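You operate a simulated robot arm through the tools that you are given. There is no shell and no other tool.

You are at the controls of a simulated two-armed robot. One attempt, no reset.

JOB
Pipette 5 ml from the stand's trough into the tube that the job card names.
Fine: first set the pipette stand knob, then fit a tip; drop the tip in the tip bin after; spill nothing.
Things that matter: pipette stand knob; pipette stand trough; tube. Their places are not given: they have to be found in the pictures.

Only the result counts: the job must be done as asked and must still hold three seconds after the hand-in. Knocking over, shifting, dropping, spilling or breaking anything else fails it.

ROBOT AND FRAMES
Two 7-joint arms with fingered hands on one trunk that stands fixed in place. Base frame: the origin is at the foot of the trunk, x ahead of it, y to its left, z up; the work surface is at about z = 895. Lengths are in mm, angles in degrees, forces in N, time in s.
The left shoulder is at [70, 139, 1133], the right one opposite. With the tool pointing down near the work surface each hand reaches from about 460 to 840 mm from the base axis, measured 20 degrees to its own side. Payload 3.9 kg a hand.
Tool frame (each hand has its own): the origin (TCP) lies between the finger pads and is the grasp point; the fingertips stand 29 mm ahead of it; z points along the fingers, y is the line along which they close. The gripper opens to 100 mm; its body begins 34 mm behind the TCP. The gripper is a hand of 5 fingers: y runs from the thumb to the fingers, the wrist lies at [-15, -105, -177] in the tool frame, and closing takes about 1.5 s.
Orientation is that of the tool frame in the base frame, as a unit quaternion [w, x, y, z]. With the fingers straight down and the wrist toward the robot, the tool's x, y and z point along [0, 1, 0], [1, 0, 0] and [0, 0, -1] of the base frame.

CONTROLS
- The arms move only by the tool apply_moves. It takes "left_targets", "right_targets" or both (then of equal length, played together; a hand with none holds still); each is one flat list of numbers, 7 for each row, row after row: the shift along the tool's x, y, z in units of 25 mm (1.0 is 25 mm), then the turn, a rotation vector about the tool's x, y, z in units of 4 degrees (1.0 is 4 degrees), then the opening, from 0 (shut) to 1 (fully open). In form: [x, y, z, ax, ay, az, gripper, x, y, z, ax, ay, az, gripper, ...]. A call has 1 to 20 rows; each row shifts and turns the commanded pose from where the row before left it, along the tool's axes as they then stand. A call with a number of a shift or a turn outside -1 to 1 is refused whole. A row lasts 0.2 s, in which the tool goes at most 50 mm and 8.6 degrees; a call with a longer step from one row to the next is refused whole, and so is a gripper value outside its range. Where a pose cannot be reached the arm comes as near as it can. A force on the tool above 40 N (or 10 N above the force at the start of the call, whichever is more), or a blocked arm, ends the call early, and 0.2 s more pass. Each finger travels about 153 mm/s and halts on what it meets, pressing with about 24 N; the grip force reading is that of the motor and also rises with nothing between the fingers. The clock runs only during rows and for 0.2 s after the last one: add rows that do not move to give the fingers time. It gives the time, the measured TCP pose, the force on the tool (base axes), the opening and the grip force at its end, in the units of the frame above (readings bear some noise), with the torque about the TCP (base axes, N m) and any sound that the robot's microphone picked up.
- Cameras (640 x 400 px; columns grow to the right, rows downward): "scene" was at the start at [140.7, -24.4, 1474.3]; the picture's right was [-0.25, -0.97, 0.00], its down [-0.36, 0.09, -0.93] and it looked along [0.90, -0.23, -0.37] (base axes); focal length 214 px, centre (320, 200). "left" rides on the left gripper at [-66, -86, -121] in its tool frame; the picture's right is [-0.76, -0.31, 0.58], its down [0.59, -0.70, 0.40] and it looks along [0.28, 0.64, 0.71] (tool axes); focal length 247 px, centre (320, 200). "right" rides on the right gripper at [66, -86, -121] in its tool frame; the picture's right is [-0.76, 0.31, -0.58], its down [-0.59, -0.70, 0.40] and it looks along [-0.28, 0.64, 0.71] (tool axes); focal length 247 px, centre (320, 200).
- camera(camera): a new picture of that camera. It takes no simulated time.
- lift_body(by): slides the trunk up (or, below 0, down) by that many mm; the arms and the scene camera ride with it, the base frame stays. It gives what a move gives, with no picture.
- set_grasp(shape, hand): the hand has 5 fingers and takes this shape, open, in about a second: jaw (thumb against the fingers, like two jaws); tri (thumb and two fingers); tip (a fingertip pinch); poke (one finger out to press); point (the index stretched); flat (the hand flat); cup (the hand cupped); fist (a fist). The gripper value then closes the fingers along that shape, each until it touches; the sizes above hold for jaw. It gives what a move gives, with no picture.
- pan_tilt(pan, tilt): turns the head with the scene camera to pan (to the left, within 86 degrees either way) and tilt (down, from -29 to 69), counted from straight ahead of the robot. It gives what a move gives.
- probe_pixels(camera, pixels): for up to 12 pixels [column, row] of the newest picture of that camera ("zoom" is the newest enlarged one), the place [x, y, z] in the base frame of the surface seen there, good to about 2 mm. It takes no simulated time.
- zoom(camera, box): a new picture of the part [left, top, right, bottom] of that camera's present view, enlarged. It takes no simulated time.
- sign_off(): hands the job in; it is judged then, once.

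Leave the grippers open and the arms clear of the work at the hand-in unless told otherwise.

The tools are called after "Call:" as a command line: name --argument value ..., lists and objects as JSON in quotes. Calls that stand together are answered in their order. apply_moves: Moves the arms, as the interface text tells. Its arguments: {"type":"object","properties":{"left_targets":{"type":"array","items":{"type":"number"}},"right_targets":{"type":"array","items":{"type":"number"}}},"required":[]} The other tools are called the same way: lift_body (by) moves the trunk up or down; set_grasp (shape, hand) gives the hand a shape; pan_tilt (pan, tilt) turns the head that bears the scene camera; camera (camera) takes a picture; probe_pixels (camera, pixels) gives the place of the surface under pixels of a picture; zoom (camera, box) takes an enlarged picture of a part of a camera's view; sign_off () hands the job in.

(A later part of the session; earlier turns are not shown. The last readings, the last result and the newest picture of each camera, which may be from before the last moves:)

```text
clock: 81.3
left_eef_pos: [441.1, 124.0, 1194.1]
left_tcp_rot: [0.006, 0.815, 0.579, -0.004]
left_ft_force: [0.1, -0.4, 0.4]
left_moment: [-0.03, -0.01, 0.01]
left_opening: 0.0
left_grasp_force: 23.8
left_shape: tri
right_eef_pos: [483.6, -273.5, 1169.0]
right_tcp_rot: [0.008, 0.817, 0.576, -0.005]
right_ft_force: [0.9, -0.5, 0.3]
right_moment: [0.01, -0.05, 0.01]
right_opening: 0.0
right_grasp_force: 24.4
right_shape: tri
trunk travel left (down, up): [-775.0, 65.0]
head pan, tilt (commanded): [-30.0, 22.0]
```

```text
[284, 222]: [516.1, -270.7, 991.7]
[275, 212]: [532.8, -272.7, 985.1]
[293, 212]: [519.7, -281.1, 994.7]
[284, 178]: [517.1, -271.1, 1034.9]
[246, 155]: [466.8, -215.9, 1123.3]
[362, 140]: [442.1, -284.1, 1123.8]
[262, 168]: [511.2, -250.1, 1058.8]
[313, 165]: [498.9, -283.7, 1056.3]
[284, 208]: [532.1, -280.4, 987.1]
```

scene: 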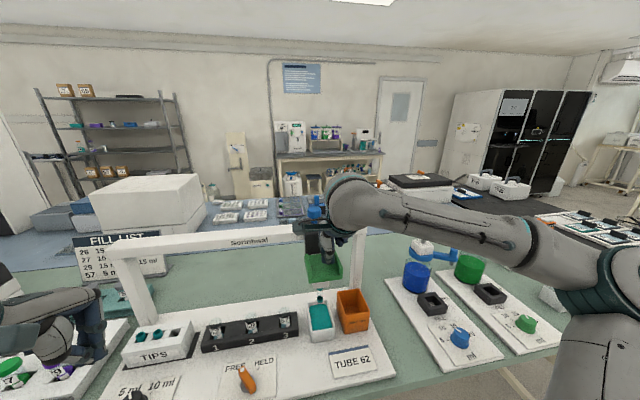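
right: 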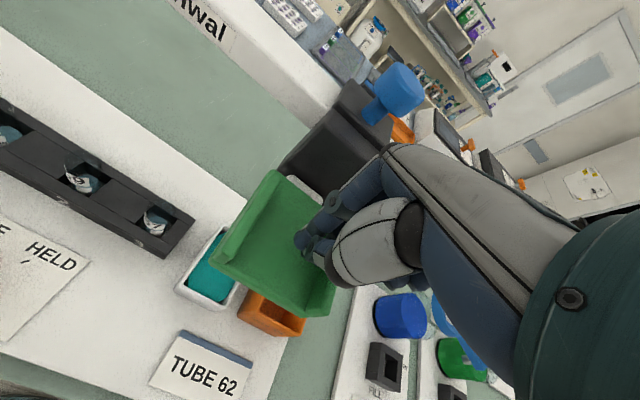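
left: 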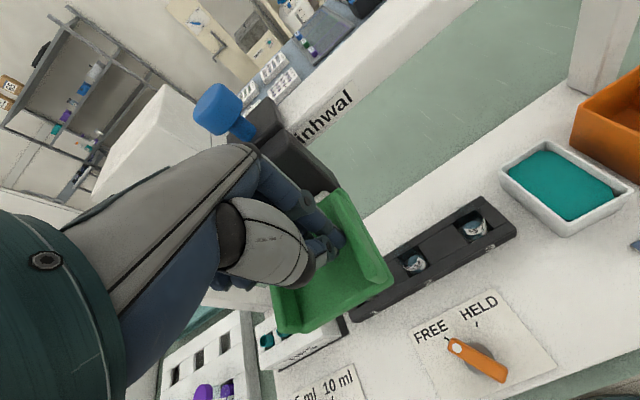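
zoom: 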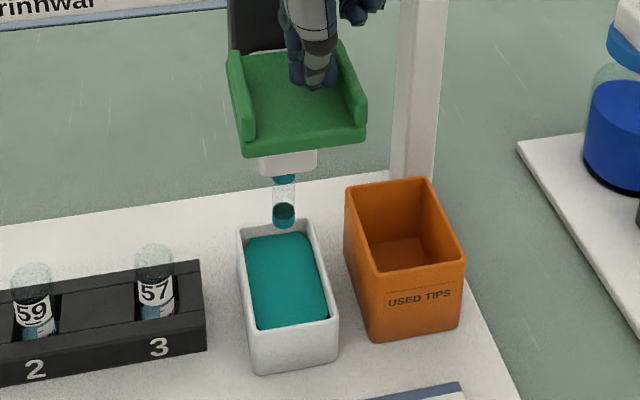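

Tip is at u≈85, v≈586 — over the trough centre. Now press the tray down ~68 mm (tip bottom → z≈917, 12 mm into the liquid).

Call:
apply_moves --right_targets '[0, 0, 0.38, 0, 0, 0, 0, 0, 0, 0.38, 0, 0, 0, 0, 0, 0, 0.38, 0, 0, 0, 0, 0, 0, 0.38, 0, 0, 0, 0, 0, 0, 0.38, 0, 0, 0, 0, 0, 0, 0.38, 0, 0, 0, 0, 0, 0, 0.38, 0, 0, 0, 0, 0, 0, 0.38, 0, 0, 0, 0, 0, 0, 0, 0, 0, 0, 0]'

Call:
zoom --camera "scene" --box '[290, 240, 370, 350]'

Call:
camera --camera "right"

```text
clock: 83.3
left_eef_pos: [442.0, 124.4, 1193.2]
left_tcp_rot: [0.007, 0.816, 0.578, -0.003]
left_ft_force: [0.5, 0.7, 0.1]
left_moment: [-0.05, 0.01, 0.0]
left_opening: 0.3
left_grasp_force: 24.2
left_shape: tri
right_eef_pos: [483.2, -273.3, 1093.0]
right_tcp_rot: [0.008, 0.818, 0.575, -0.005]
right_ft_force: [0.4, 0.3, 6.0]
right_moment: [0.0, -0.02, 0.0]
right_opening: 0.0
right_grasp_force: 24.0
right_shape: tri
trunk travel left (down, up): [-775.0, 65.0]
head pan, tilt (commanded): [-30.0, 22.0]
```

```text
3.64 times, centred on (330, 295) of scene
```

zoom: 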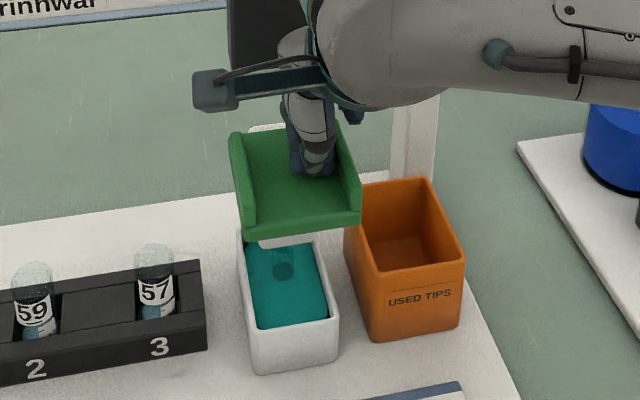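

```text
taken
```

right: 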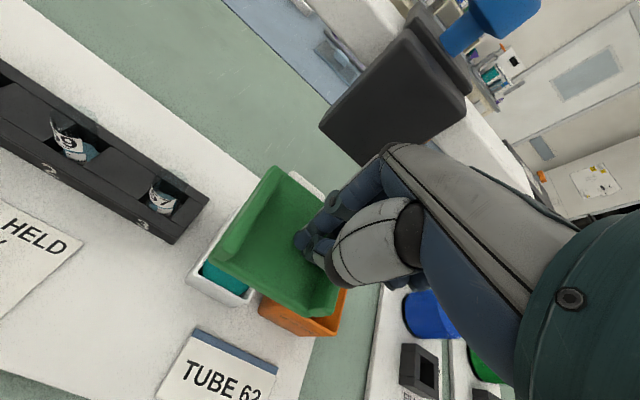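

The tip is in the liquid (force 6 N). Keep the right hand still; bring the left hand down beside the lever (left side of its dotted end), first to z≈1060.

Call:
apply_moves --left_targets '[-0.745, 0.535, 0.893, 0, 0, 0, 0, -0.745, 0.535, 0.893, 0, 0, 0, 0, -0.745, 0.535, 0.893, 0, 0, 0, 0, -0.745, 0.535, 0.893, 0, 0, 0, 0, -0.745, 0.535, 0.893, 0, 0, 0, 0, -0.745, 0.535, 0.893, 0, 0, 0, 0]'

Call:
camera --camera "left"

Call:
camera --camera "scene"

```text
clock: 84.7
left_eef_pos: [481.1, -10.4, 1062.3]
left_tcp_rot: [0.007, 0.816, 0.578, -0.003]
left_ft_force: [-0.2, 0.0, -0.8]
left_moment: [-0.05, -0.01, 0.0]
left_opening: 0.2
left_grasp_force: 24.4
left_shape: tri
right_eef_pos: [484.2, -273.9, 1093.1]
right_tcp_rot: [0.008, 0.818, 0.576, -0.005]
right_ft_force: [0.1, 0.7, 5.5]
right_moment: [0.01, 0.02, -0.01]
right_opening: 0.0
right_grasp_force: 24.0
right_shape: tri
trunk travel left (down, up): [-775.0, 65.0]
head pan, tilt (commanded): [-30.0, 22.0]
```

```text
taken
```

left: 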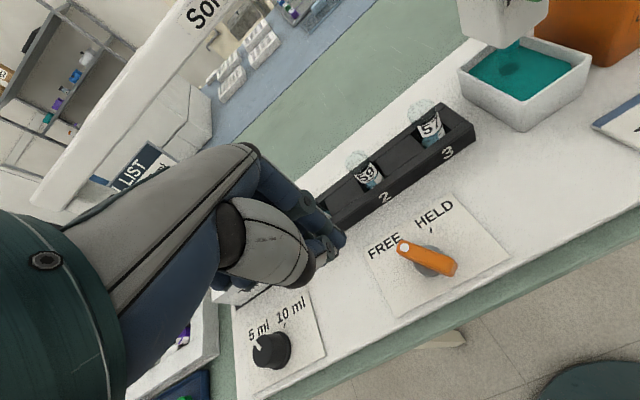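

```text
taken
```

scene: 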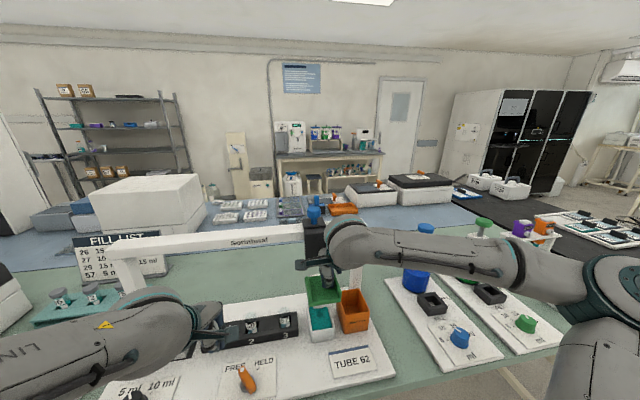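

Left hand beside the lever's dotted end. Lower 120 mm to z≈942.

Call:
apply_moves --left_targets '[0, 0, 0.96, 0, 0, 0, 0, 0, 0, 0.96, 0, 0, 0, 0, 0, 0, 0.96, 0, 0, 0, 0, 0, 0, 0.96, 0, 0, 0, 0, 0, 0, 0.92, 0, 0, 0, 0, 0, 0, 0, 0, 0, 0, 0]'

Call:
camera --camera "left"

Call:
zoom --camera "scene" --box '[190, 320, 290, 400]'

```text
clock: 86.1
left_eef_pos: [484.2, -10.5, 944.3]
left_tcp_rot: [0.006, 0.815, 0.579, -0.002]
left_ft_force: [-0.5, -0.6, -0.1]
left_moment: [0.0, 0.0, 0.0]
left_opening: 0.0
left_grasp_force: 24.2
left_shape: tri
right_eef_pos: [483.1, -273.9, 1092.4]
right_tcp_rot: [0.008, 0.818, 0.576, -0.005]
right_ft_force: [-1.3, -0.1, 5.5]
right_moment: [0.04, 0.02, -0.02]
right_opening: 0.1
right_grasp_force: 23.9
right_shape: tri
trunk travel left (down, up): [-775.0, 65.0]
head pan, tilt (commanded): [-30.0, 22.0]
```

```text
taken
```

left: 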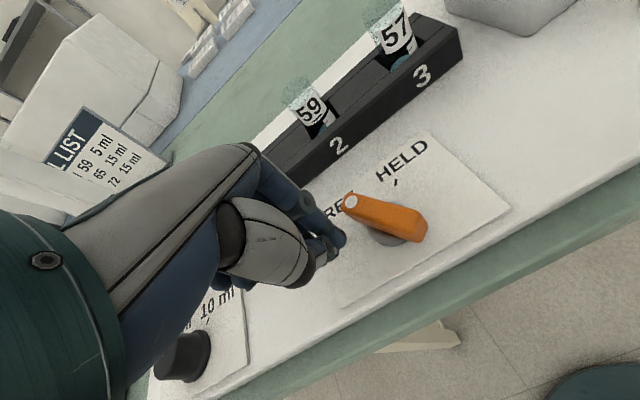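

```text
5.00 times, centred on (240, 360) of scene
```

zoom: 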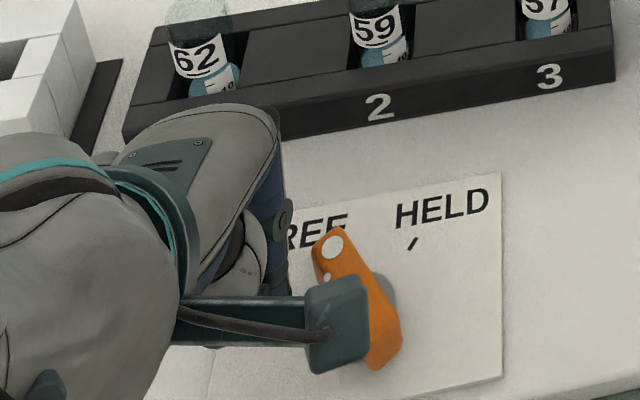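

The fingers are left of the lever. Push it clockwise (right and forward) toward HELD.

Call:
apply_moves --left_targets '[-0.28, 0.12, 0, 0, 0, 0, 0, -0.28, 0.12, 0, 0, 0, 0, 0, -0.28, 0.12, 0, 0, 0, 0, 0, -0.2, 0.27, 0, 0, 0, 0, 0, -0.2, 0.27, 0, 0, 0, 0, 0, -0.2, 0.27, 0, 0, 0, 0, 0, 0, 0, 0, 0, 0, 0, 0]'

Call:
camera --camera "left"

Call:
zoom --camera "scene" --box '[190, 320, 290, 400]'

```text
clock: 87.7
left_eef_pos: [504.7, -57.1, 961.5]
left_tcp_rot: [0.027, 0.813, 0.582, -0.008]
left_ft_force: [0.2, 0.4, 0.2]
left_moment: [0.01, 0.02, -0.01]
left_opening: 0.2
left_grasp_force: 24.0
left_shape: tri
right_eef_pos: [483.7, -274.1, 1093.2]
right_tcp_rot: [0.008, 0.818, 0.575, -0.004]
right_ft_force: [0.8, -0.2, 6.9]
right_moment: [0.02, 0.03, 0.01]
right_opening: 0.1
right_grasp_force: 23.4
right_shape: tri
trunk travel left (down, up): [-775.0, 65.0]
head pan, tilt (commanded): [-30.0, 22.0]
```

```text
taken
```

left: 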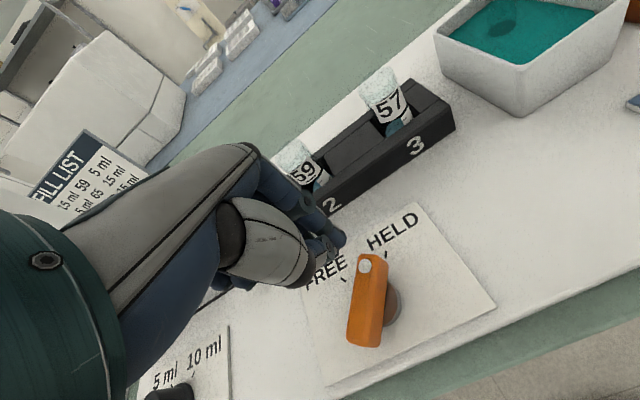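

```text
5.00 times, centred on (240, 360) of scene
```

zoom: 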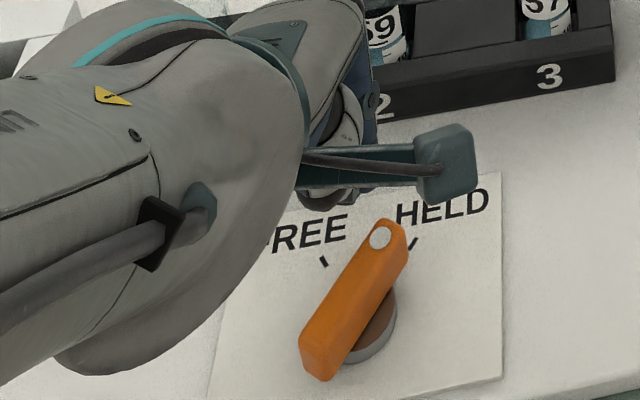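

The lever turned, but the hand rode up to z≈961 near its reach limit. I probe the lever's direction.

Call:
probe_pixels --camera "zoom" --pixels '[[380, 238], [355, 290], [325, 350], [315, 345], [412, 243], [323, 262]]'

Call:
zoom --camera "left" --box '[290, 180, 450, 360]'

```text
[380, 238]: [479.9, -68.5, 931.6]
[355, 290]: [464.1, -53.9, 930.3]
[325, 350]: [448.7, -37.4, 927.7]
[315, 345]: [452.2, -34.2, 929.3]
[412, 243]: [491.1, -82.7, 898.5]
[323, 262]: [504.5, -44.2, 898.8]
```

```text
2.22 times, centred on (370, 270) of left
```

zoom: 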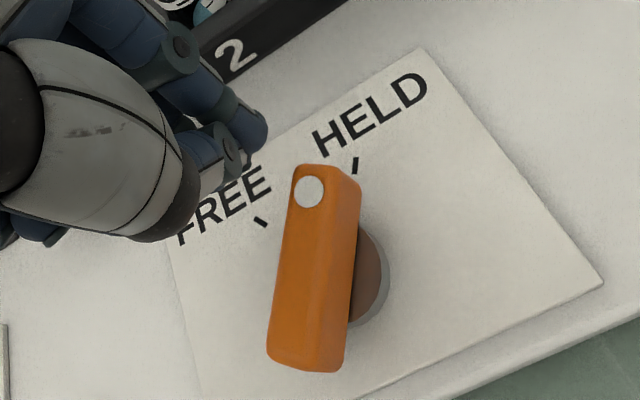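

The lever is at bearing ≈ −47°; HELD is −54.5°, so a few degrees more are needed. I raise the left hand a little first and see how it tracks.

Call:
apply_moves --left_targets '[0, 0, -0.8, 0, 0, 0, 0, 0, 0, -0.8, 0, 0, 0, 0]'

Call:
zoom --camera "left" --box '[290, 180, 500, 360]'

```text
clock: 88.3
left_eef_pos: [497.3, -54.6, 983.8]
left_tcp_rot: [0.005, 0.815, 0.579, -0.003]
left_ft_force: [-0.1, 0.6, 0.1]
left_moment: [-0.02, 0.05, -0.03]
left_opening: 0.0
left_grasp_force: 24.1
left_shape: tri
right_eef_pos: [484.1, -273.1, 1093.9]
right_tcp_rot: [0.009, 0.817, 0.576, -0.004]
right_ft_force: [-1.1, 0.2, 4.7]
right_moment: [0.0, 0.0, -0.01]
right_opening: 0.1
right_grasp_force: 24.0
right_shape: tri
trunk travel left (down, up): [-775.0, 65.0]
head pan, tilt (commanded): [-30.0, 22.0]
```

```text
2.22 times, centred on (395, 270) of left
```

zoom: 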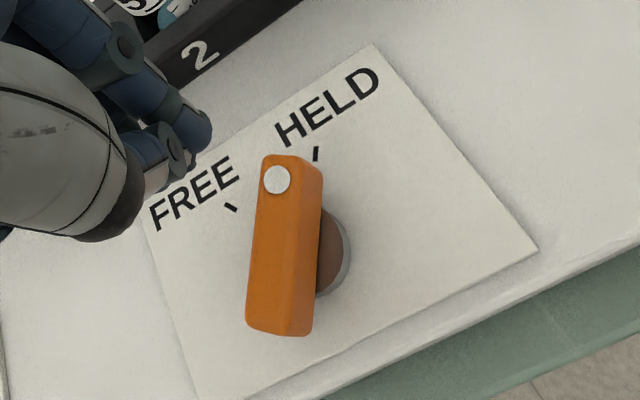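

Raised, it tracks normally again. I'll rotate the left hand 32° (wrist more to the left, more reachable), shift to the left side of the lever's dotted end, then check before lowering.

Call:
apply_moves --left_targets '[0, 0, 0, 0, 0, 1, 0, 0, 0, 0, 0, 0, 1, 0, 0, 0, 0, 0, 0, 1, 0, 0, 0, 0, 0, 0, 1, 0, 0, 0, 0, 0, 0, 1, 0, 0, 0, 0, 0, 0, 1, 0, 0, 0, 0, 0, 0, 1, 0, 0, 0, 0, 0, 0, 1, 0, 0.37, -0.08, 0, 0, 0, 0, 0, 0.37, -0.08, 0, 0, 0, 0, 0, 0, 0, 0, 0, 0, 0, 0]'

Call:
zoom --camera "left" --box '[290, 180, 500, 360]'

Call:
zoom --camera "scene" --box '[190, 320, 290, 400]'

```text
clock: 90.7
left_eef_pos: [509.4, -40.4, 983.4]
left_tcp_rot: [0.007, 0.944, 0.331, -0.001]
left_ft_force: [0.1, 0.0, 1.1]
left_moment: [-0.02, 0.02, -0.06]
left_opening: 0.0
left_grasp_force: 23.8
left_shape: tri
right_eef_pos: [483.3, -274.3, 1093.6]
right_tcp_rot: [0.009, 0.818, 0.575, -0.005]
right_ft_force: [-0.3, 0.3, 6.2]
right_moment: [0.0, 0.0, -0.02]
right_opening: 0.0
right_grasp_force: 23.9
right_shape: tri
trunk travel left (down, up): [-775.0, 65.0]
head pan, tilt (commanded): [-30.0, 22.0]
```

```text
2.22 times, centred on (395, 270) of left
```

zoom: 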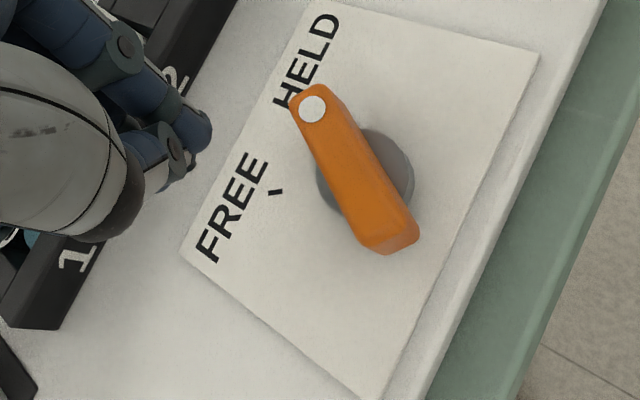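

```text
5.00 times, centred on (240, 360) of scene
```

zoom: 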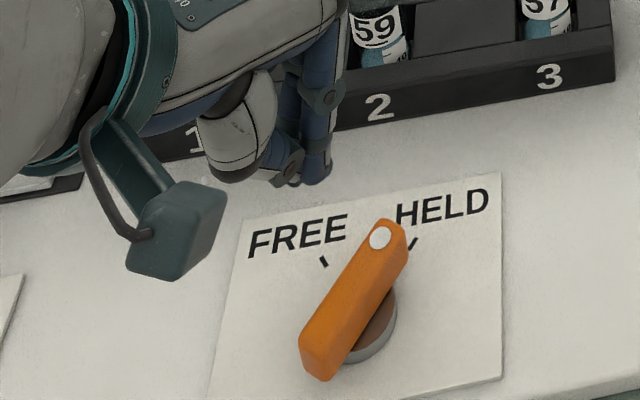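

Call:
zoom --camera "left" --box '[370, 200, 450, 300]'

Call:
probe_pixels --camera "left" --pixels '[[391, 228], [400, 248], [410, 268], [425, 288], [388, 232], [402, 222], [419, 294], [434, 286]]'

```text
4.00 times, centred on (410, 250) of left
```

zoom: 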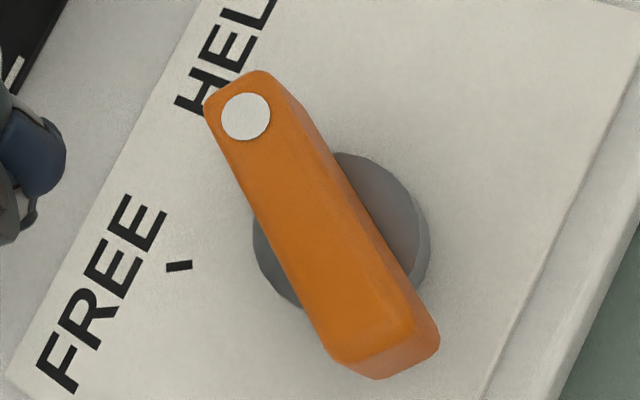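

```text
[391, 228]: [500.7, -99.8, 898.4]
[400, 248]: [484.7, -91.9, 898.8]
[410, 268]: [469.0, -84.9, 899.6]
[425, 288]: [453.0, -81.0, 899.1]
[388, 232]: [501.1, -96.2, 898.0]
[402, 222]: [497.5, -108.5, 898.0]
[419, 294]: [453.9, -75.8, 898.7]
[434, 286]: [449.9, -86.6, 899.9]
```

Call:
probe_pixels --camera "zoom" --pixels '[[246, 116], [280, 190], [320, 260], [365, 335], [235, 150], [275, 115], [330, 355], [400, 315], [178, 266], [340, 160], [420, 270]]'

```text
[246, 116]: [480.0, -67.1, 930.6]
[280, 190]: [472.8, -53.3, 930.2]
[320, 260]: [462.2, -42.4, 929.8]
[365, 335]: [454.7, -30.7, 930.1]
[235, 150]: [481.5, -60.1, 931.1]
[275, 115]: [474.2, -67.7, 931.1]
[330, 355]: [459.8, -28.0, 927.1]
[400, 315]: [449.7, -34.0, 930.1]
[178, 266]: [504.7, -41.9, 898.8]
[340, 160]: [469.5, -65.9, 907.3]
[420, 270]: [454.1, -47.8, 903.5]
```

Both edges and the dot–tail line give bearing ≈ −55°: the lever is already at HELD. I raise the left hand clear and then lift the right hand slightly to test if the head stays down.

Call:
apply_moves --left_targets '[0, 0, -0.8, 0, 0, 0, 0, 0, 0, -0.8, 0, 0, 0, 0, 0, 0, -0.8, 0, 0, 0, 0, 0, 0, -0.8, 0, 0, 0, 0]' --right_targets '[0, 0, 0, 0, 0, 0, 0, 0, 0, 0, 0, 0, 0, 0, 0, 0, -0.16, 0, 0, 0, 0, 0, 0, -0.16, 0, 0, 0, 0]'

Call:
zoom --camera "scene" --box '[290, 240, 370, 350]'

```text
clock: 91.7
left_eef_pos: [507.4, -38.2, 1063.6]
left_tcp_rot: [0.007, 0.943, 0.331, 0.0]
left_ft_force: [-0.2, -0.8, 0.2]
left_moment: [-0.02, 0.01, 0.01]
left_opening: 0.0
left_grasp_force: 24.1
left_shape: tri
right_eef_pos: [484.3, -275.3, 1102.1]
right_tcp_rot: [0.008, 0.818, 0.576, -0.005]
right_ft_force: [-0.4, -0.8, 5.6]
right_moment: [0.01, 0.05, -0.01]
right_opening: 0.1
right_grasp_force: 24.1
right_shape: tri
trunk travel left (down, up): [-775.0, 65.0]
head pan, tilt (commanded): [-30.0, 22.0]
```

```text
3.64 times, centred on (330, 295) of scene
```

zoom: 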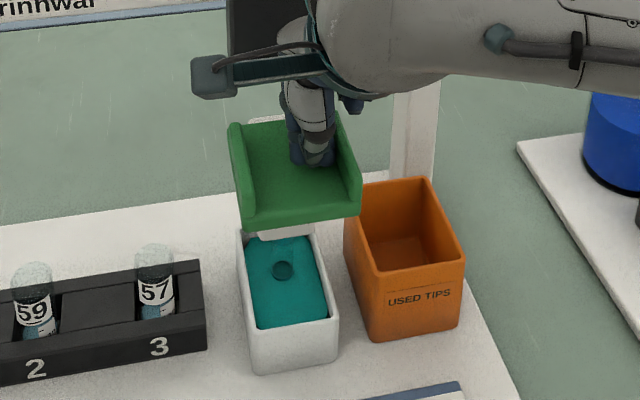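

The tray followed the hand up 8 mm (still 5.6 N), so HELD does not hold the height here. I test whether HELD clamps the carriage sideways: nudge 6 mm right gently (tip stays well inside the trough).

Call:
apply_moves --right_targets '[-0.12, 0, 0, 0, 0, 0, 0, -0.12, 0, 0, 0, 0, 0, 0, 0, 0, 0, 0, 0, 0, 0]'

Call:
zoom --camera "scene" --box '[290, 240, 370, 350]'

```text
clock: 92.5
left_eef_pos: [508.8, -37.4, 1062.7]
left_tcp_rot: [0.007, 0.943, 0.331, -0.002]
left_ft_force: [0.7, 0.2, 0.4]
left_moment: [-0.01, -0.02, 0.0]
left_opening: 0.0
left_grasp_force: 23.5
left_shape: tri
right_eef_pos: [481.1, -278.9, 1100.9]
right_tcp_rot: [0.01, 0.817, 0.576, -0.006]
right_ft_force: [-0.3, 4.2, 4.8]
right_moment: [0.08, 0.01, 0.05]
right_opening: 0.0
right_grasp_force: 23.9
right_shape: tri
trunk travel left (down, up): [-775.0, 65.0]
head pan, tilt (commanded): [-30.0, 22.0]
```

```text
3.64 times, centred on (330, 295) of scene
```

zoom: 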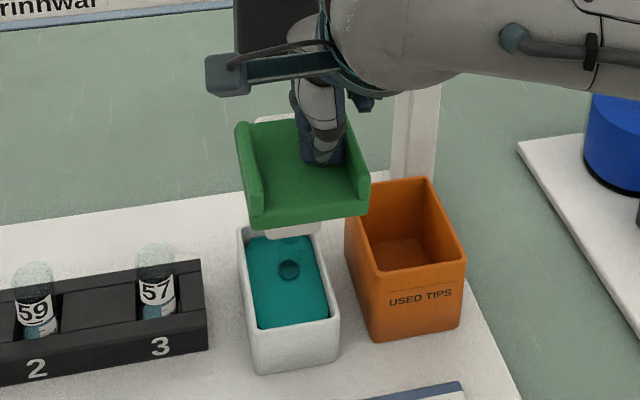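

The carriage also still moves with the hand (about 4 N). I need to learn what HELD does, and how the plunger/tip ejection behaves, at a safe place: over the used-tips bin. Raise the head out of the trough first.

Call:
apply_moves --right_targets '[0, 0, -0.33, 0, 0, 0, 0, 0, 0, -0.33, 0, 0, 0, 0, 0, 0, -0.33, 0, 0, 0, 0, 0, 0, -0.33, 0, 0, 0, 0, 0, 0, -0.33, 0, 0, 0, 0, 0, 0, -0.33, 0, 0, 0, 0, 0, 0, -0.33, 0, 0, 0, 0, 0, 0, -0.33, 0, 0, 0, 0, 0, 0, 0, 0, 0, 0, 0]'

Call:
zoom --camera "scene" --box '[290, 240, 370, 350]'

```text
clock: 94.5
left_eef_pos: [510.8, -37.4, 1062.5]
left_tcp_rot: [0.007, 0.944, 0.331, -0.001]
left_ft_force: [-0.6, 0.6, -0.2]
left_moment: [0.01, -0.01, -0.03]
left_opening: 0.0
left_grasp_force: 24.3
left_shape: tri
right_eef_pos: [481.5, -276.6, 1166.2]
right_tcp_rot: [0.008, 0.817, 0.576, -0.006]
right_ft_force: [0.7, 3.8, -1.8]
right_moment: [0.08, -0.05, 0.01]
right_opening: 0.0
right_grasp_force: 24.0
right_shape: tri
trunk travel left (down, up): [-775.0, 65.0]
head pan, tilt (commanded): [-30.0, 22.0]
```

```text
3.64 times, centred on (330, 295) of scene
```

zoom: 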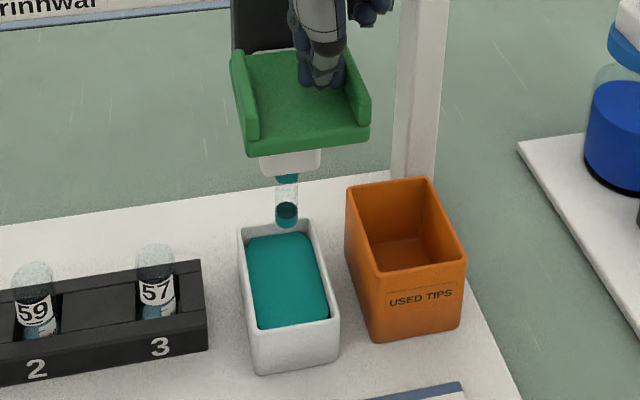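

There's a persistent 3.8 N side force and the carriage hardly moved — maybe it is clamped. Push 8 mm more to the right to check.

Call:
apply_moves --right_targets '[-0.16, 0, 0, 0, 0, 0, 0, -0.16, 0, 0, 0, 0, 0, 0, 0, 0, 0, 0, 0, 0, 0]'

Call:
zoom --camera "scene" --box '[290, 240, 370, 350]'

```text
clock: 95.3
left_eef_pos: [508.3, -37.8, 1063.4]
left_tcp_rot: [0.007, 0.944, 0.331, -0.001]
left_ft_force: [-0.9, 0.5, 0.6]
left_moment: [0.03, -0.02, -0.01]
left_opening: 0.0
left_grasp_force: 24.3
left_shape: tri
right_eef_pos: [479.1, -285.9, 1167.2]
right_tcp_rot: [0.009, 0.817, 0.576, -0.005]
right_ft_force: [-0.2, 0.9, -0.6]
right_moment: [-0.01, 0.0, 0.0]
right_opening: 0.0
right_grasp_force: 24.0
right_shape: tri
trunk travel left (down, up): [-775.0, 65.0]
head pan, tilt (commanded): [-30.0, 22.0]
```

```text
3.64 times, centred on (330, 295) of scene
```

zoom: 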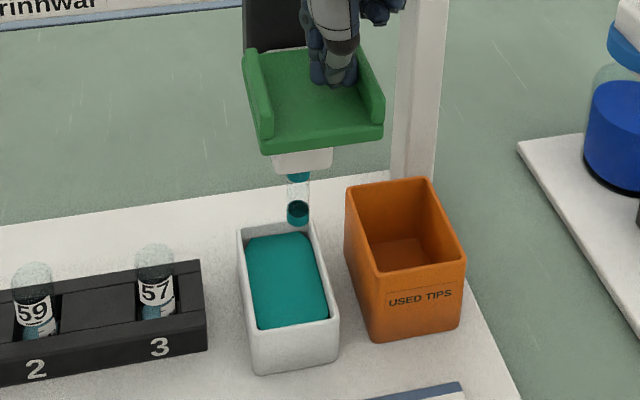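

It slipped 8–9 mm: only friction/detent, not a clamp. Slide on to the bin (80 mm right).

Call:
apply_moves --right_targets '[-0.4, 0, 0, 0, 0, 0, 0, -0.4, 0, 0, 0, 0, 0, 0, -0.4, 0, 0, 0, 0, 0, 0, -0.4, 0, 0, 0, 0, 0, 0, -0.4, 0, 0, 0, 0, 0, 0, -0.4, 0, 0, 0, 0, 0, 0, -0.4, 0, 0, 0, 0, 0, 0, -0.4, 0, 0, 0, 0, 0, 0, 0, 0, 0, 0, 0, 0, 0]'

Call:
zoom --camera "scene" --box '[300, 230, 400, 350]'

```text
clock: 97.3
left_eef_pos: [509.1, -38.5, 1061.6]
left_tcp_rot: [0.007, 0.944, 0.331, -0.001]
left_ft_force: [1.2, 0.2, 0.5]
left_moment: [-0.01, -0.01, -0.01]
left_opening: 0.2
left_grasp_force: 23.9
left_shape: tri
right_eef_pos: [451.8, -360.7, 1167.2]
right_tcp_rot: [0.007, 0.818, 0.576, -0.005]
right_ft_force: [0.0, -0.9, 1.5]
right_moment: [0.0, -0.01, -0.03]
right_opening: 0.2
right_grasp_force: 24.3
right_shape: tri
trunk travel left (down, up): [-775.0, 65.0]
head pan, tilt (commanded): [-30.0, 22.0]
```

```text
3.33 times, centred on (350, 290) of scene
```

zoom: 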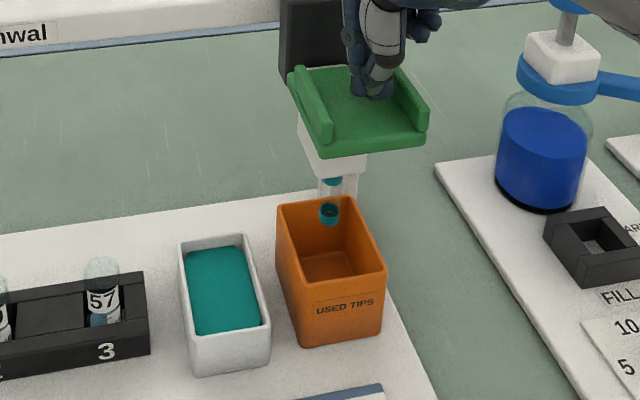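

Call:
probe_pixels --camera "zoom" --pixels '[[329, 220], [320, 212], [338, 212], [332, 183], [308, 155], [368, 160], [300, 165]]'

Call:
camera --camera "right"

```text
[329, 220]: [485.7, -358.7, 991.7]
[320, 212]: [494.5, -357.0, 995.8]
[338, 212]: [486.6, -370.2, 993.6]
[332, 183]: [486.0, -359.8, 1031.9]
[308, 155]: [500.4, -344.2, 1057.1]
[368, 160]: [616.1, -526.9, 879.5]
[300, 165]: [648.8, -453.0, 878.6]
```

```text
taken
```

right: 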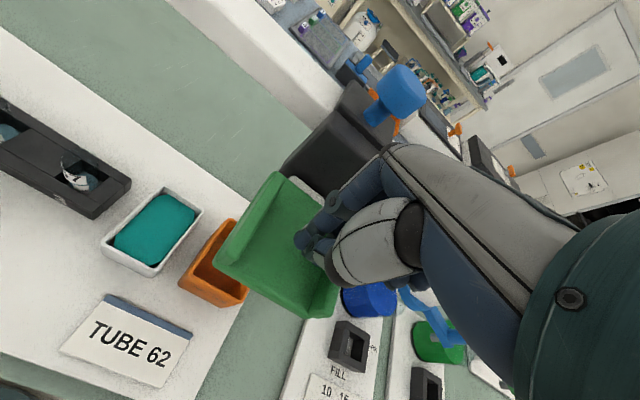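

Tip is over the bin centre. Before testing more, check the lever angle again from the left camera.

Call:
zoom --camera "left" --box '[330, 180, 470, 300]'

```text
3.33 times, centred on (400, 240) of left
```

zoom: 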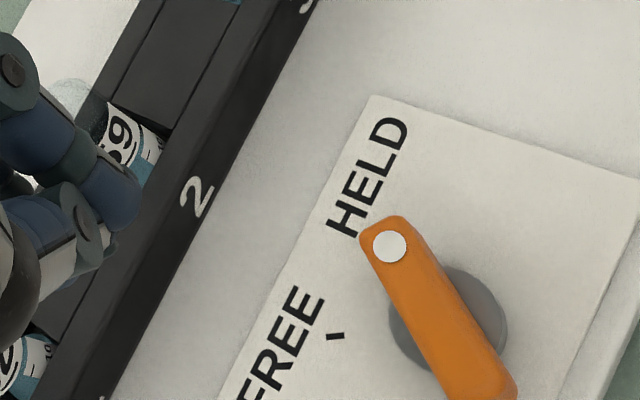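

The lever looks aligned with HELD. Next, test the plunger here over the bin. Probe the blue button's top from the right camera.

Call:
zoom --camera "right" --box '[330, 40, 450, 150]'

Call:
probe_pixels --camera "zoom" --pixels '[[370, 110], [330, 90], [420, 110], [375, 90], [360, 140], [250, 150], [300, 180], [450, 170], [200, 190], [320, 130]]'

Call:
zoom --camera "scene" --box '[310, 190, 390, 280]'

```text
3.64 times, centred on (390, 95) of right
```

zoom: 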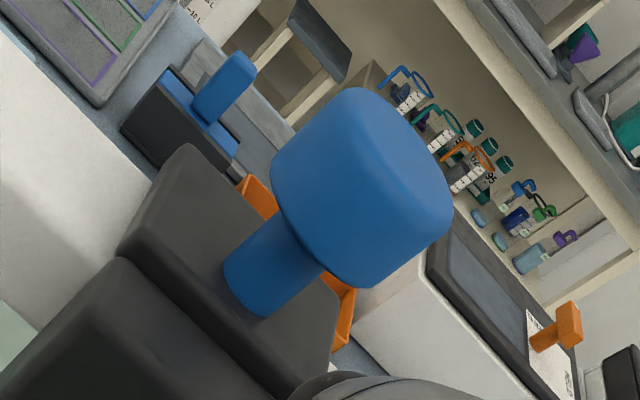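

```text
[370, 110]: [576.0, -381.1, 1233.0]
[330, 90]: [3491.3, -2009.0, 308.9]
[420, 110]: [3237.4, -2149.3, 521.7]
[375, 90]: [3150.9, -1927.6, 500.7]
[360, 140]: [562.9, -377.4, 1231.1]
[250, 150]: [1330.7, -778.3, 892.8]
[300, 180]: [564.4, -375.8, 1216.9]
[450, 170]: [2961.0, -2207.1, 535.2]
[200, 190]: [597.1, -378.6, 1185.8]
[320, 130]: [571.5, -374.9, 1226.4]
```

```text
4.44 times, centred on (350, 235) of scene
```

zoom: 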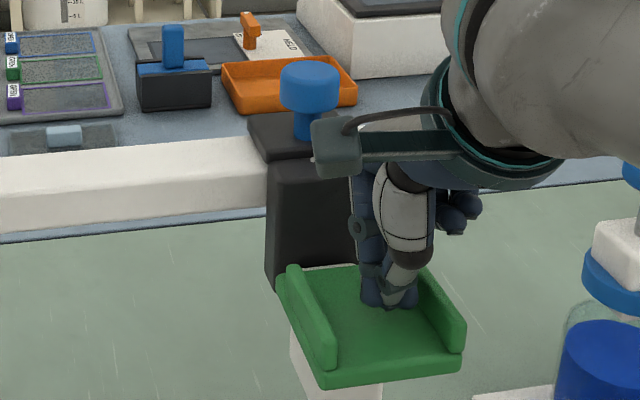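

Call:
probe_pixels --camera "zoom" --pixels '[[310, 68], [286, 80], [336, 80], [310, 95], [310, 64], [310, 128], [255, 125], [300, 115]]'

```text
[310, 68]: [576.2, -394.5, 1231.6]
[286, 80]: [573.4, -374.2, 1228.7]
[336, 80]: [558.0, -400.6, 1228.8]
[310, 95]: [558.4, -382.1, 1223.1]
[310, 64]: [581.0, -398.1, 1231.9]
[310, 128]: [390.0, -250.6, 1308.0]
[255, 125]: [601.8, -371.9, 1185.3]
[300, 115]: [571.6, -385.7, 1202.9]
```

Plunger top centre ≈ (571,−391), top z≈1232. I lift the right hand off the tray (this also shows whether the head stays) and move above the plunger.

Call:
apply_moves --right_targets '[0, 0, -0.9, 0, 0, 0, 0, 0, 0, -0.9, 0, 0, 0, 0, 0, 0, -0.9, 0, 0, 0, 0, 0, 0, -0.9, 0, 0, 0, 0, 0, 0, -0.9, 0, 0, 0, 0, 0, 0, -0.9, 0, 0, 0, 0, 0.092, 0.99, 0, 0, 0, 0, 0, 0.092, 0.99, 0, 0, 0, 0, 0, 0.092, 0.99, 0, 0, 0, 0, 0, 0.092, 0.99, 0, 0, 0, 0, 0, 0.092, 0.99, 0, 0, 0, 0, 0]'

Call:
camera --camera "right"

Call:
zoom --camera "scene" --box '[310, 160, 410, 280]'

```text
clock: 99.7
left_eef_pos: [509.5, -37.4, 1062.5]
left_tcp_rot: [0.007, 0.943, 0.331, -0.001]
left_ft_force: [0.2, 0.7, -0.8]
left_moment: [0.01, 0.03, -0.02]
left_opening: 0.0
left_grasp_force: 24.5
left_shape: tri
right_eef_pos: [575.2, -389.1, 1303.0]
right_tcp_rot: [0.008, 0.818, 0.575, -0.007]
right_ft_force: [0.4, 0.7, 0.5]
right_moment: [0.01, 0.01, 0.01]
right_opening: 0.1
right_grasp_force: 24.1
right_shape: tri
trunk travel left (down, up): [-775.0, 65.0]
head pan, tilt (commanded): [-30.0, 22.0]
```

```text
taken
```

right: 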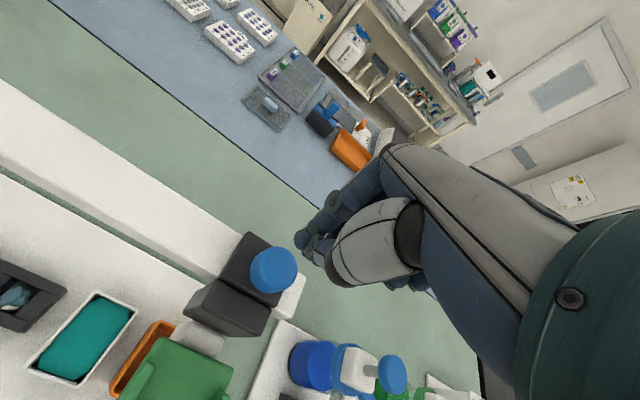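

```text
3.33 times, centred on (360, 220) of scene
```

zoom: 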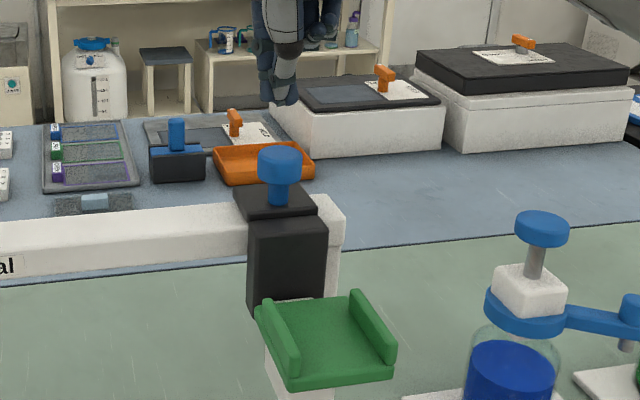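

Call:
zoom --camera "right" --box '[220, 220, 320, 310]'

```text
4.44 times, centred on (270, 265) of right
```

zoom: 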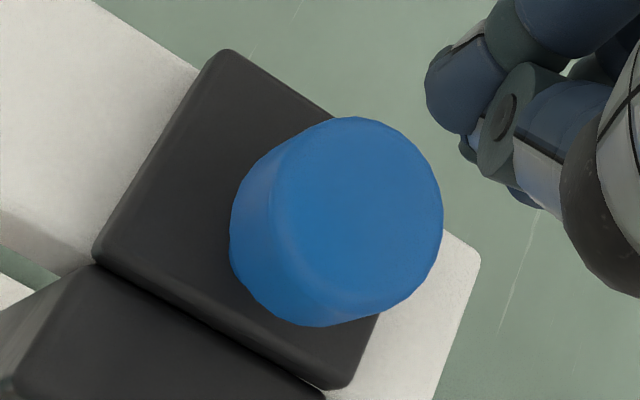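

Call:
probe_pixels --camera "zoom" --pixels '[[360, 210], [285, 210], [430, 210], [360, 135], [355, 285], [230, 60], [110, 235], [325, 375]]'

```text
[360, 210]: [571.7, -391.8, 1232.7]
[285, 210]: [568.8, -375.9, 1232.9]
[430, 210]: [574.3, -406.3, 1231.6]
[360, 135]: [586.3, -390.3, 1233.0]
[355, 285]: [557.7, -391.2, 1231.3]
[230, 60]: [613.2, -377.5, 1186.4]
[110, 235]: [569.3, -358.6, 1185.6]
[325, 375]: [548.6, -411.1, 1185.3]
```

Plunger centre (571.8,−391.1), top z 1232.5; the hand is right above it. Lower to just above, then press gently in small steps.

Call:
apply_moves --right_targets '[-0.12, -0.1, 0.5, 0, 0, 0, 0, 0, 0, 0.5, 0, 0, 0, 0, 0, 0, 0.5, 0, 0, 0, 0, 0, 0, 0.2, 0, 0, 0, 0, 0, 0, 0.16, 0, 0, 0, 0, 0, 0, 0, 0, 0, 0, 0]'

Call:
zoom --camera "scene" --box '[310, 160, 410, 280]'

```text
clock: 101.1
left_eef_pos: [507.8, -37.5, 1062.8]
left_tcp_rot: [0.007, 0.944, 0.331, -0.001]
left_ft_force: [-0.2, -0.2, 0.8]
left_moment: [0.0, -0.01, 0.03]
left_opening: 0.0
left_grasp_force: 24.1
left_shape: tri
right_eef_pos: [568.6, -391.0, 1261.2]
right_tcp_rot: [0.011, 0.817, 0.576, -0.002]
right_ft_force: [5.8, -4.5, 23.6]
right_moment: [-0.13, -0.17, 0.01]
right_opening: 0.0
right_grasp_force: 23.8
right_shape: tri
trunk travel left (down, up): [-775.0, 65.0]
head pan, tilt (commanded): [-30.0, 22.0]
```

```text
3.33 times, centred on (360, 220) of scene
```

zoom: 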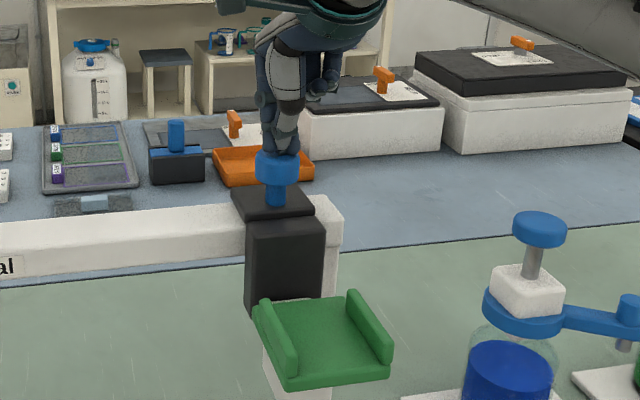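

With HELD, the plunger resists (23.6 N with hardly any motion): so HELD locks the plunger, and FREE frees it. That gives a plan: press plunger (FREE) over the bin, lock it down with HELD, immerse, then FREE to draw. Back the right hand off 6 mm, and bring the left hand beside the lever's tail to turn it to FREE.

Call:
apply_moves --left_targets '[-0.09, -0.73, 0, 0, 0, 0, 0, -0.09, -0.73, 0, 0, 0, 0, 0, 0, 0, 0.96, 0, 0, 0, 0, 0, 0, 0.96, 0, 0, 0, 0, 0, 0, 0.96, 0, 0, 0, 0, 0, 0, 0.96, 0, 0, 0, 0, 0, 0, 0.96, 0, 0, 0, 0, 0, 0, 0, 0, 0, 0, 0]' --right_targets '[0, 0, -0.16, 0, 0, 0, 0, 0, 0, -0.2, 0, 0, 0, 0, 0, 0, 0, 0, 0, 0, 0, 0, 0, 0, 0, 0, 0, 0, 0, 0, 0, 0, 0, 0, 0, 0, 0, 0, 0, 0, 0, 0, 0, 0, 0, 0, 0, 0, 0, 0, 0, 0, 0, 0, 0, 0]'

Call:
camera --camera "left"

Call:
zoom --camera "scene" --box '[190, 320, 290, 400]'

```text
clock: 102.9
left_eef_pos: [483.1, -12.7, 942.3]
left_tcp_rot: [0.006, 0.944, 0.331, 0.0]
left_ft_force: [0.8, 0.1, 0.4]
left_moment: [0.02, 0.0, 0.0]
left_opening: 0.0
left_grasp_force: 24.4
left_shape: tri
right_eef_pos: [568.0, -392.1, 1266.3]
right_tcp_rot: [0.008, 0.817, 0.576, -0.005]
right_ft_force: [-0.2, 0.4, 1.1]
right_moment: [0.01, -0.04, 0.0]
right_opening: 0.0
right_grasp_force: 23.8
right_shape: tri
trunk travel left (down, up): [-775.0, 65.0]
head pan, tilt (commanded): [-30.0, 22.0]
```

```text
taken
```

left: 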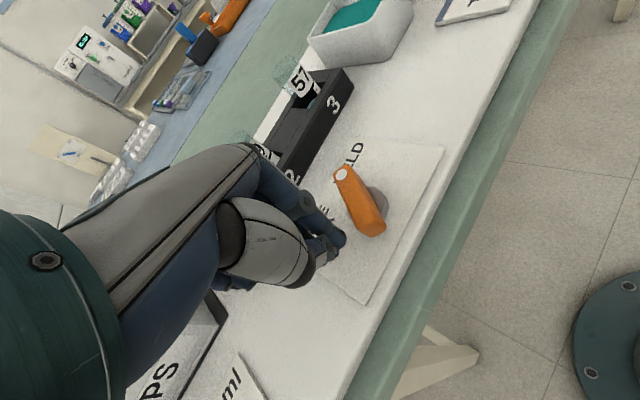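

```text
5.00 times, centred on (240, 360) of scene
```

zoom: 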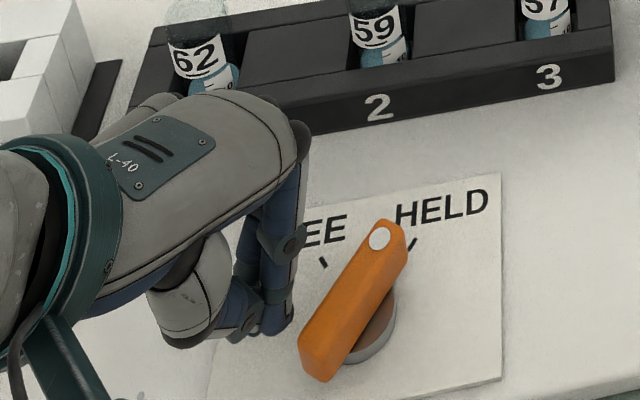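

Left fingers are on the left of the lever's tail. Push the tail back-right in an arc to swing the lever to FREE.

Call:
apply_moves --left_targets '[-0.205, -0.03, 0, 0, 0, 0, 0, -0.205, -0.03, 0, 0, 0, 0, 0, -0.2, -0.13, 0, 0, 0, 0, 0, -0.2, -0.13, 0, 0, 0, 0, 0, -0.2, -0.13, 0, 0, 0, 0, 0, -0.277, -0.017, 0, 0, 0, 0, 0, -0.277, -0.017, 0, 0, 0, 0, 0, -0.277, -0.017, 0, 0, 0, 0, 0, 0, 0, 0, 0, 0, 0, 0]'

Call:
zoom --camera "left" --box '[290, 120, 430, 280]'

Call:
zoom --camera "scene" --box '[190, 320, 290, 400]'

```text
clock: 104.9
left_eef_pos: [440.9, -31.8, 943.3]
left_tcp_rot: [0.007, 0.943, 0.332, -0.001]
left_ft_force: [0.9, -0.4, 0.4]
left_moment: [0.0, 0.03, -0.03]
left_opening: 0.2
left_grasp_force: 24.2
left_shape: tri
right_eef_pos: [569.3, -392.5, 1265.2]
right_tcp_rot: [0.007, 0.817, 0.576, -0.005]
right_ft_force: [-0.6, 0.5, 0.3]
right_moment: [-0.05, 0.02, -0.01]
right_opening: 0.0
right_grasp_force: 24.1
right_shape: tri
trunk travel left (down, up): [-775.0, 65.0]
head pan, tilt (commanded): [-30.0, 22.0]
```

```text
2.50 times, centred on (360, 200) of left
```

zoom: 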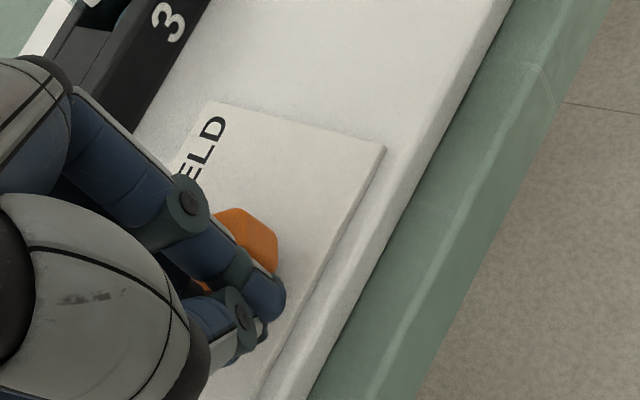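

```text
5.00 times, centred on (240, 360) of scene
```

zoom: 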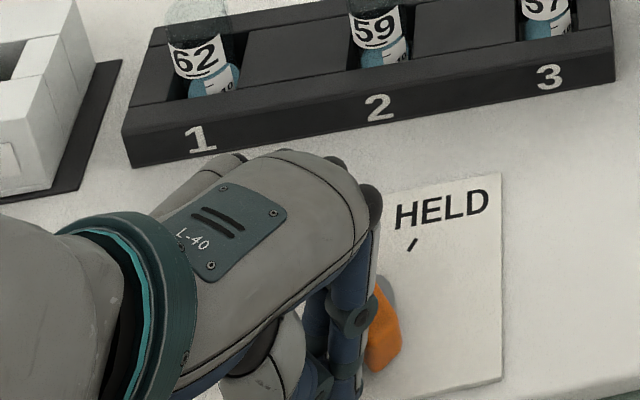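

The lever appears swung back. Raise the left hand 60 mm and check.

Call:
apply_moves --left_targets '[0.1, 0.05, -0.8, 0, 0, 0, 0, 0, 0, -0.8, 0, 0, 0, 0, 0, 0, -0.8, 0, 0, 0, 0, 0, 0, 0, 0, 0, 0, 0]'

Call:
zoom --camera "left" --box '[270, 120, 450, 290]'

Call:
zoom --camera "scene" --box '[190, 320, 290, 400]'

```text
clock: 105.9
left_eef_pos: [443.2, -31.3, 1003.6]
left_tcp_rot: [0.007, 0.943, 0.332, -0.001]
left_ft_force: [-0.5, -0.4, -0.6]
left_moment: [-0.01, -0.02, -0.01]
left_opening: 0.4
left_grasp_force: 24.0
left_shape: tri
right_eef_pos: [568.4, -392.5, 1266.6]
right_tcp_rot: [0.008, 0.818, 0.576, -0.005]
right_ft_force: [0.6, -0.3, 0.3]
right_moment: [0.01, -0.06, 0.01]
right_opening: 0.0
right_grasp_force: 24.2
right_shape: tri
trunk travel left (down, up): [-775.0, 65.0]
head pan, tilt (commanded): [-30.0, 22.0]
```

```text
2.35 times, centred on (360, 205) of left
```

zoom: 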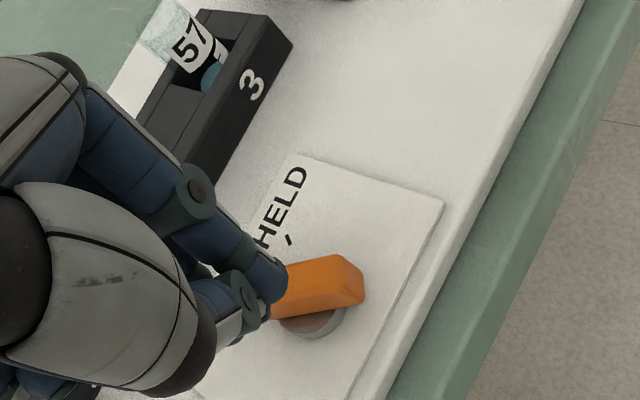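

```text
5.00 times, centred on (240, 360) of scene
```

zoom: 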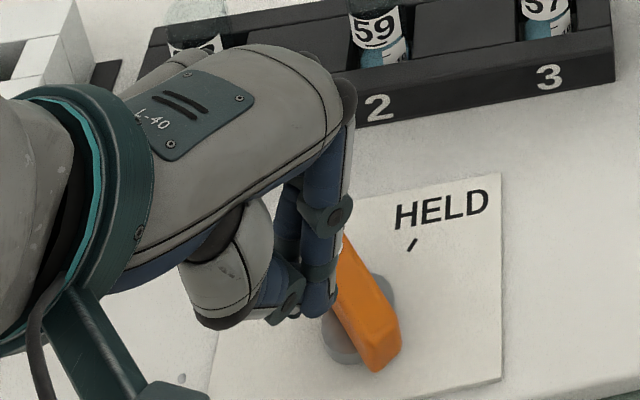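

Call:
apply_moves --left_targets '[0.6, 0.13, -0.8, 0, 0, 0, 0, 0.6, 0.13, -0.8, 0, 0, 0, 0, 0.6, 0.13, -0.8, 0, 0, 0, 0]'

Call:
zoom --camera "left" --box '[330, 180, 470, 300]'

Call:
zoom --camera "scene" --box '[190, 320, 290, 400]'

```text
clock: 106.7
left_eef_pos: [484.5, -8.6, 1063.6]
left_tcp_rot: [0.005, 0.944, 0.331, 0.0]
left_ft_force: [-0.5, 1.0, 0.2]
left_moment: [-0.01, -0.02, 0.02]
left_opening: 0.1
left_grasp_force: 23.9
left_shape: tri
right_eef_pos: [569.3, -392.1, 1265.3]
right_tcp_rot: [0.008, 0.818, 0.576, -0.005]
right_ft_force: [-0.2, 0.3, 0.0]
right_moment: [0.0, -0.01, 0.01]
right_opening: 0.0
right_grasp_force: 23.9
right_shape: tri
trunk travel left (down, up): [-775.0, 65.0]
head pan, tilt (commanded): [-30.0, 22.0]
```

```text
3.33 times, centred on (400, 240) of left
```

zoom: 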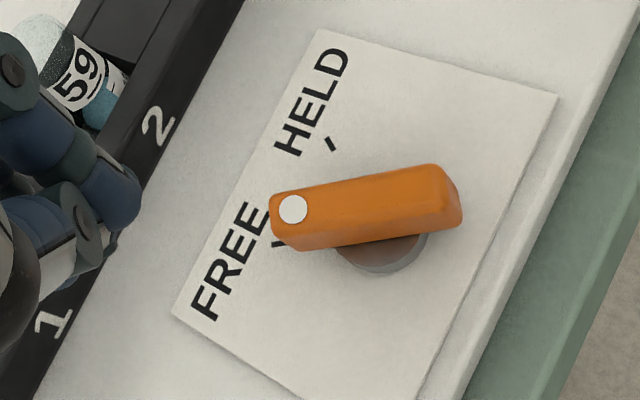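

```text
5.00 times, centred on (240, 360) of scene
```

zoom: 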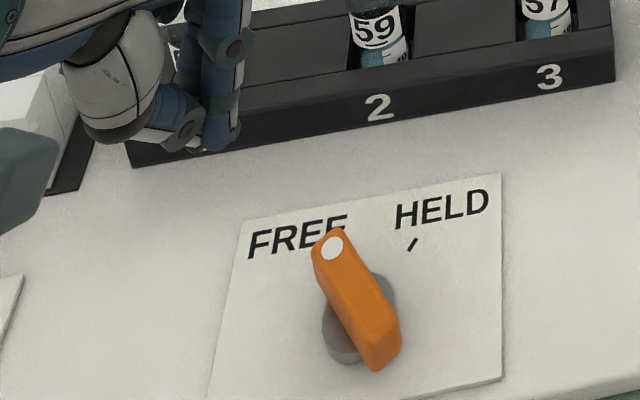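

The lever is at FREE. Now press the plunger with the right hand in small steps and observe (over the bin).

Call:
apply_moves --right_targets '[0, 0, 0.16, 0, 0, 0, 0, 0, 0, 0.16, 0, 0, 0, 0, 0, 0, 0.16, 0, 0, 0, 0, 0, 0, 0, 0, 0, 0, 0]'

Call:
zoom --camera "scene" --box '[310, 180, 410, 340]'

```text
clock: 107.7
left_eef_pos: [482.6, -8.5, 1066.3]
left_tcp_rot: [0.008, 0.944, 0.331, -0.001]
left_ft_force: [0.3, -0.2, -0.7]
left_moment: [-0.02, 0.02, -0.01]
left_opening: 0.4
left_grasp_force: 23.9
left_shape: tri
right_eef_pos: [565.5, -390.0, 1260.3]
right_tcp_rot: [0.012, 0.817, 0.576, 0.0]
right_ft_force: [7.8, -4.4, 36.0]
right_moment: [-0.1, -0.27, 0.06]
right_opening: 0.0
right_grasp_force: 23.6
right_shape: tri
trunk travel left (down, up): [-775.0, 65.0]
head pan, tilt (commanded): [-30.0, 22.0]
```

```text
2.50 times, centred on (360, 260) of scene
```

zoom: 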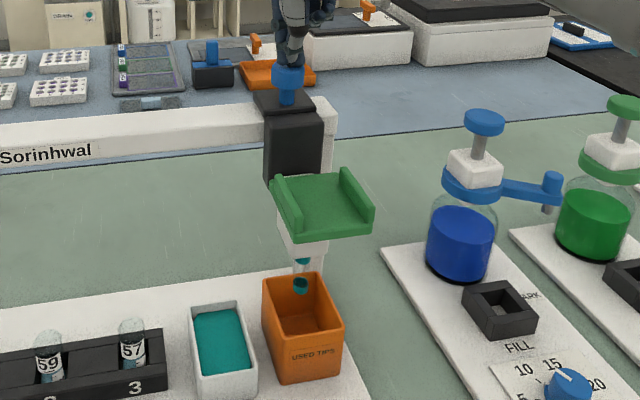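

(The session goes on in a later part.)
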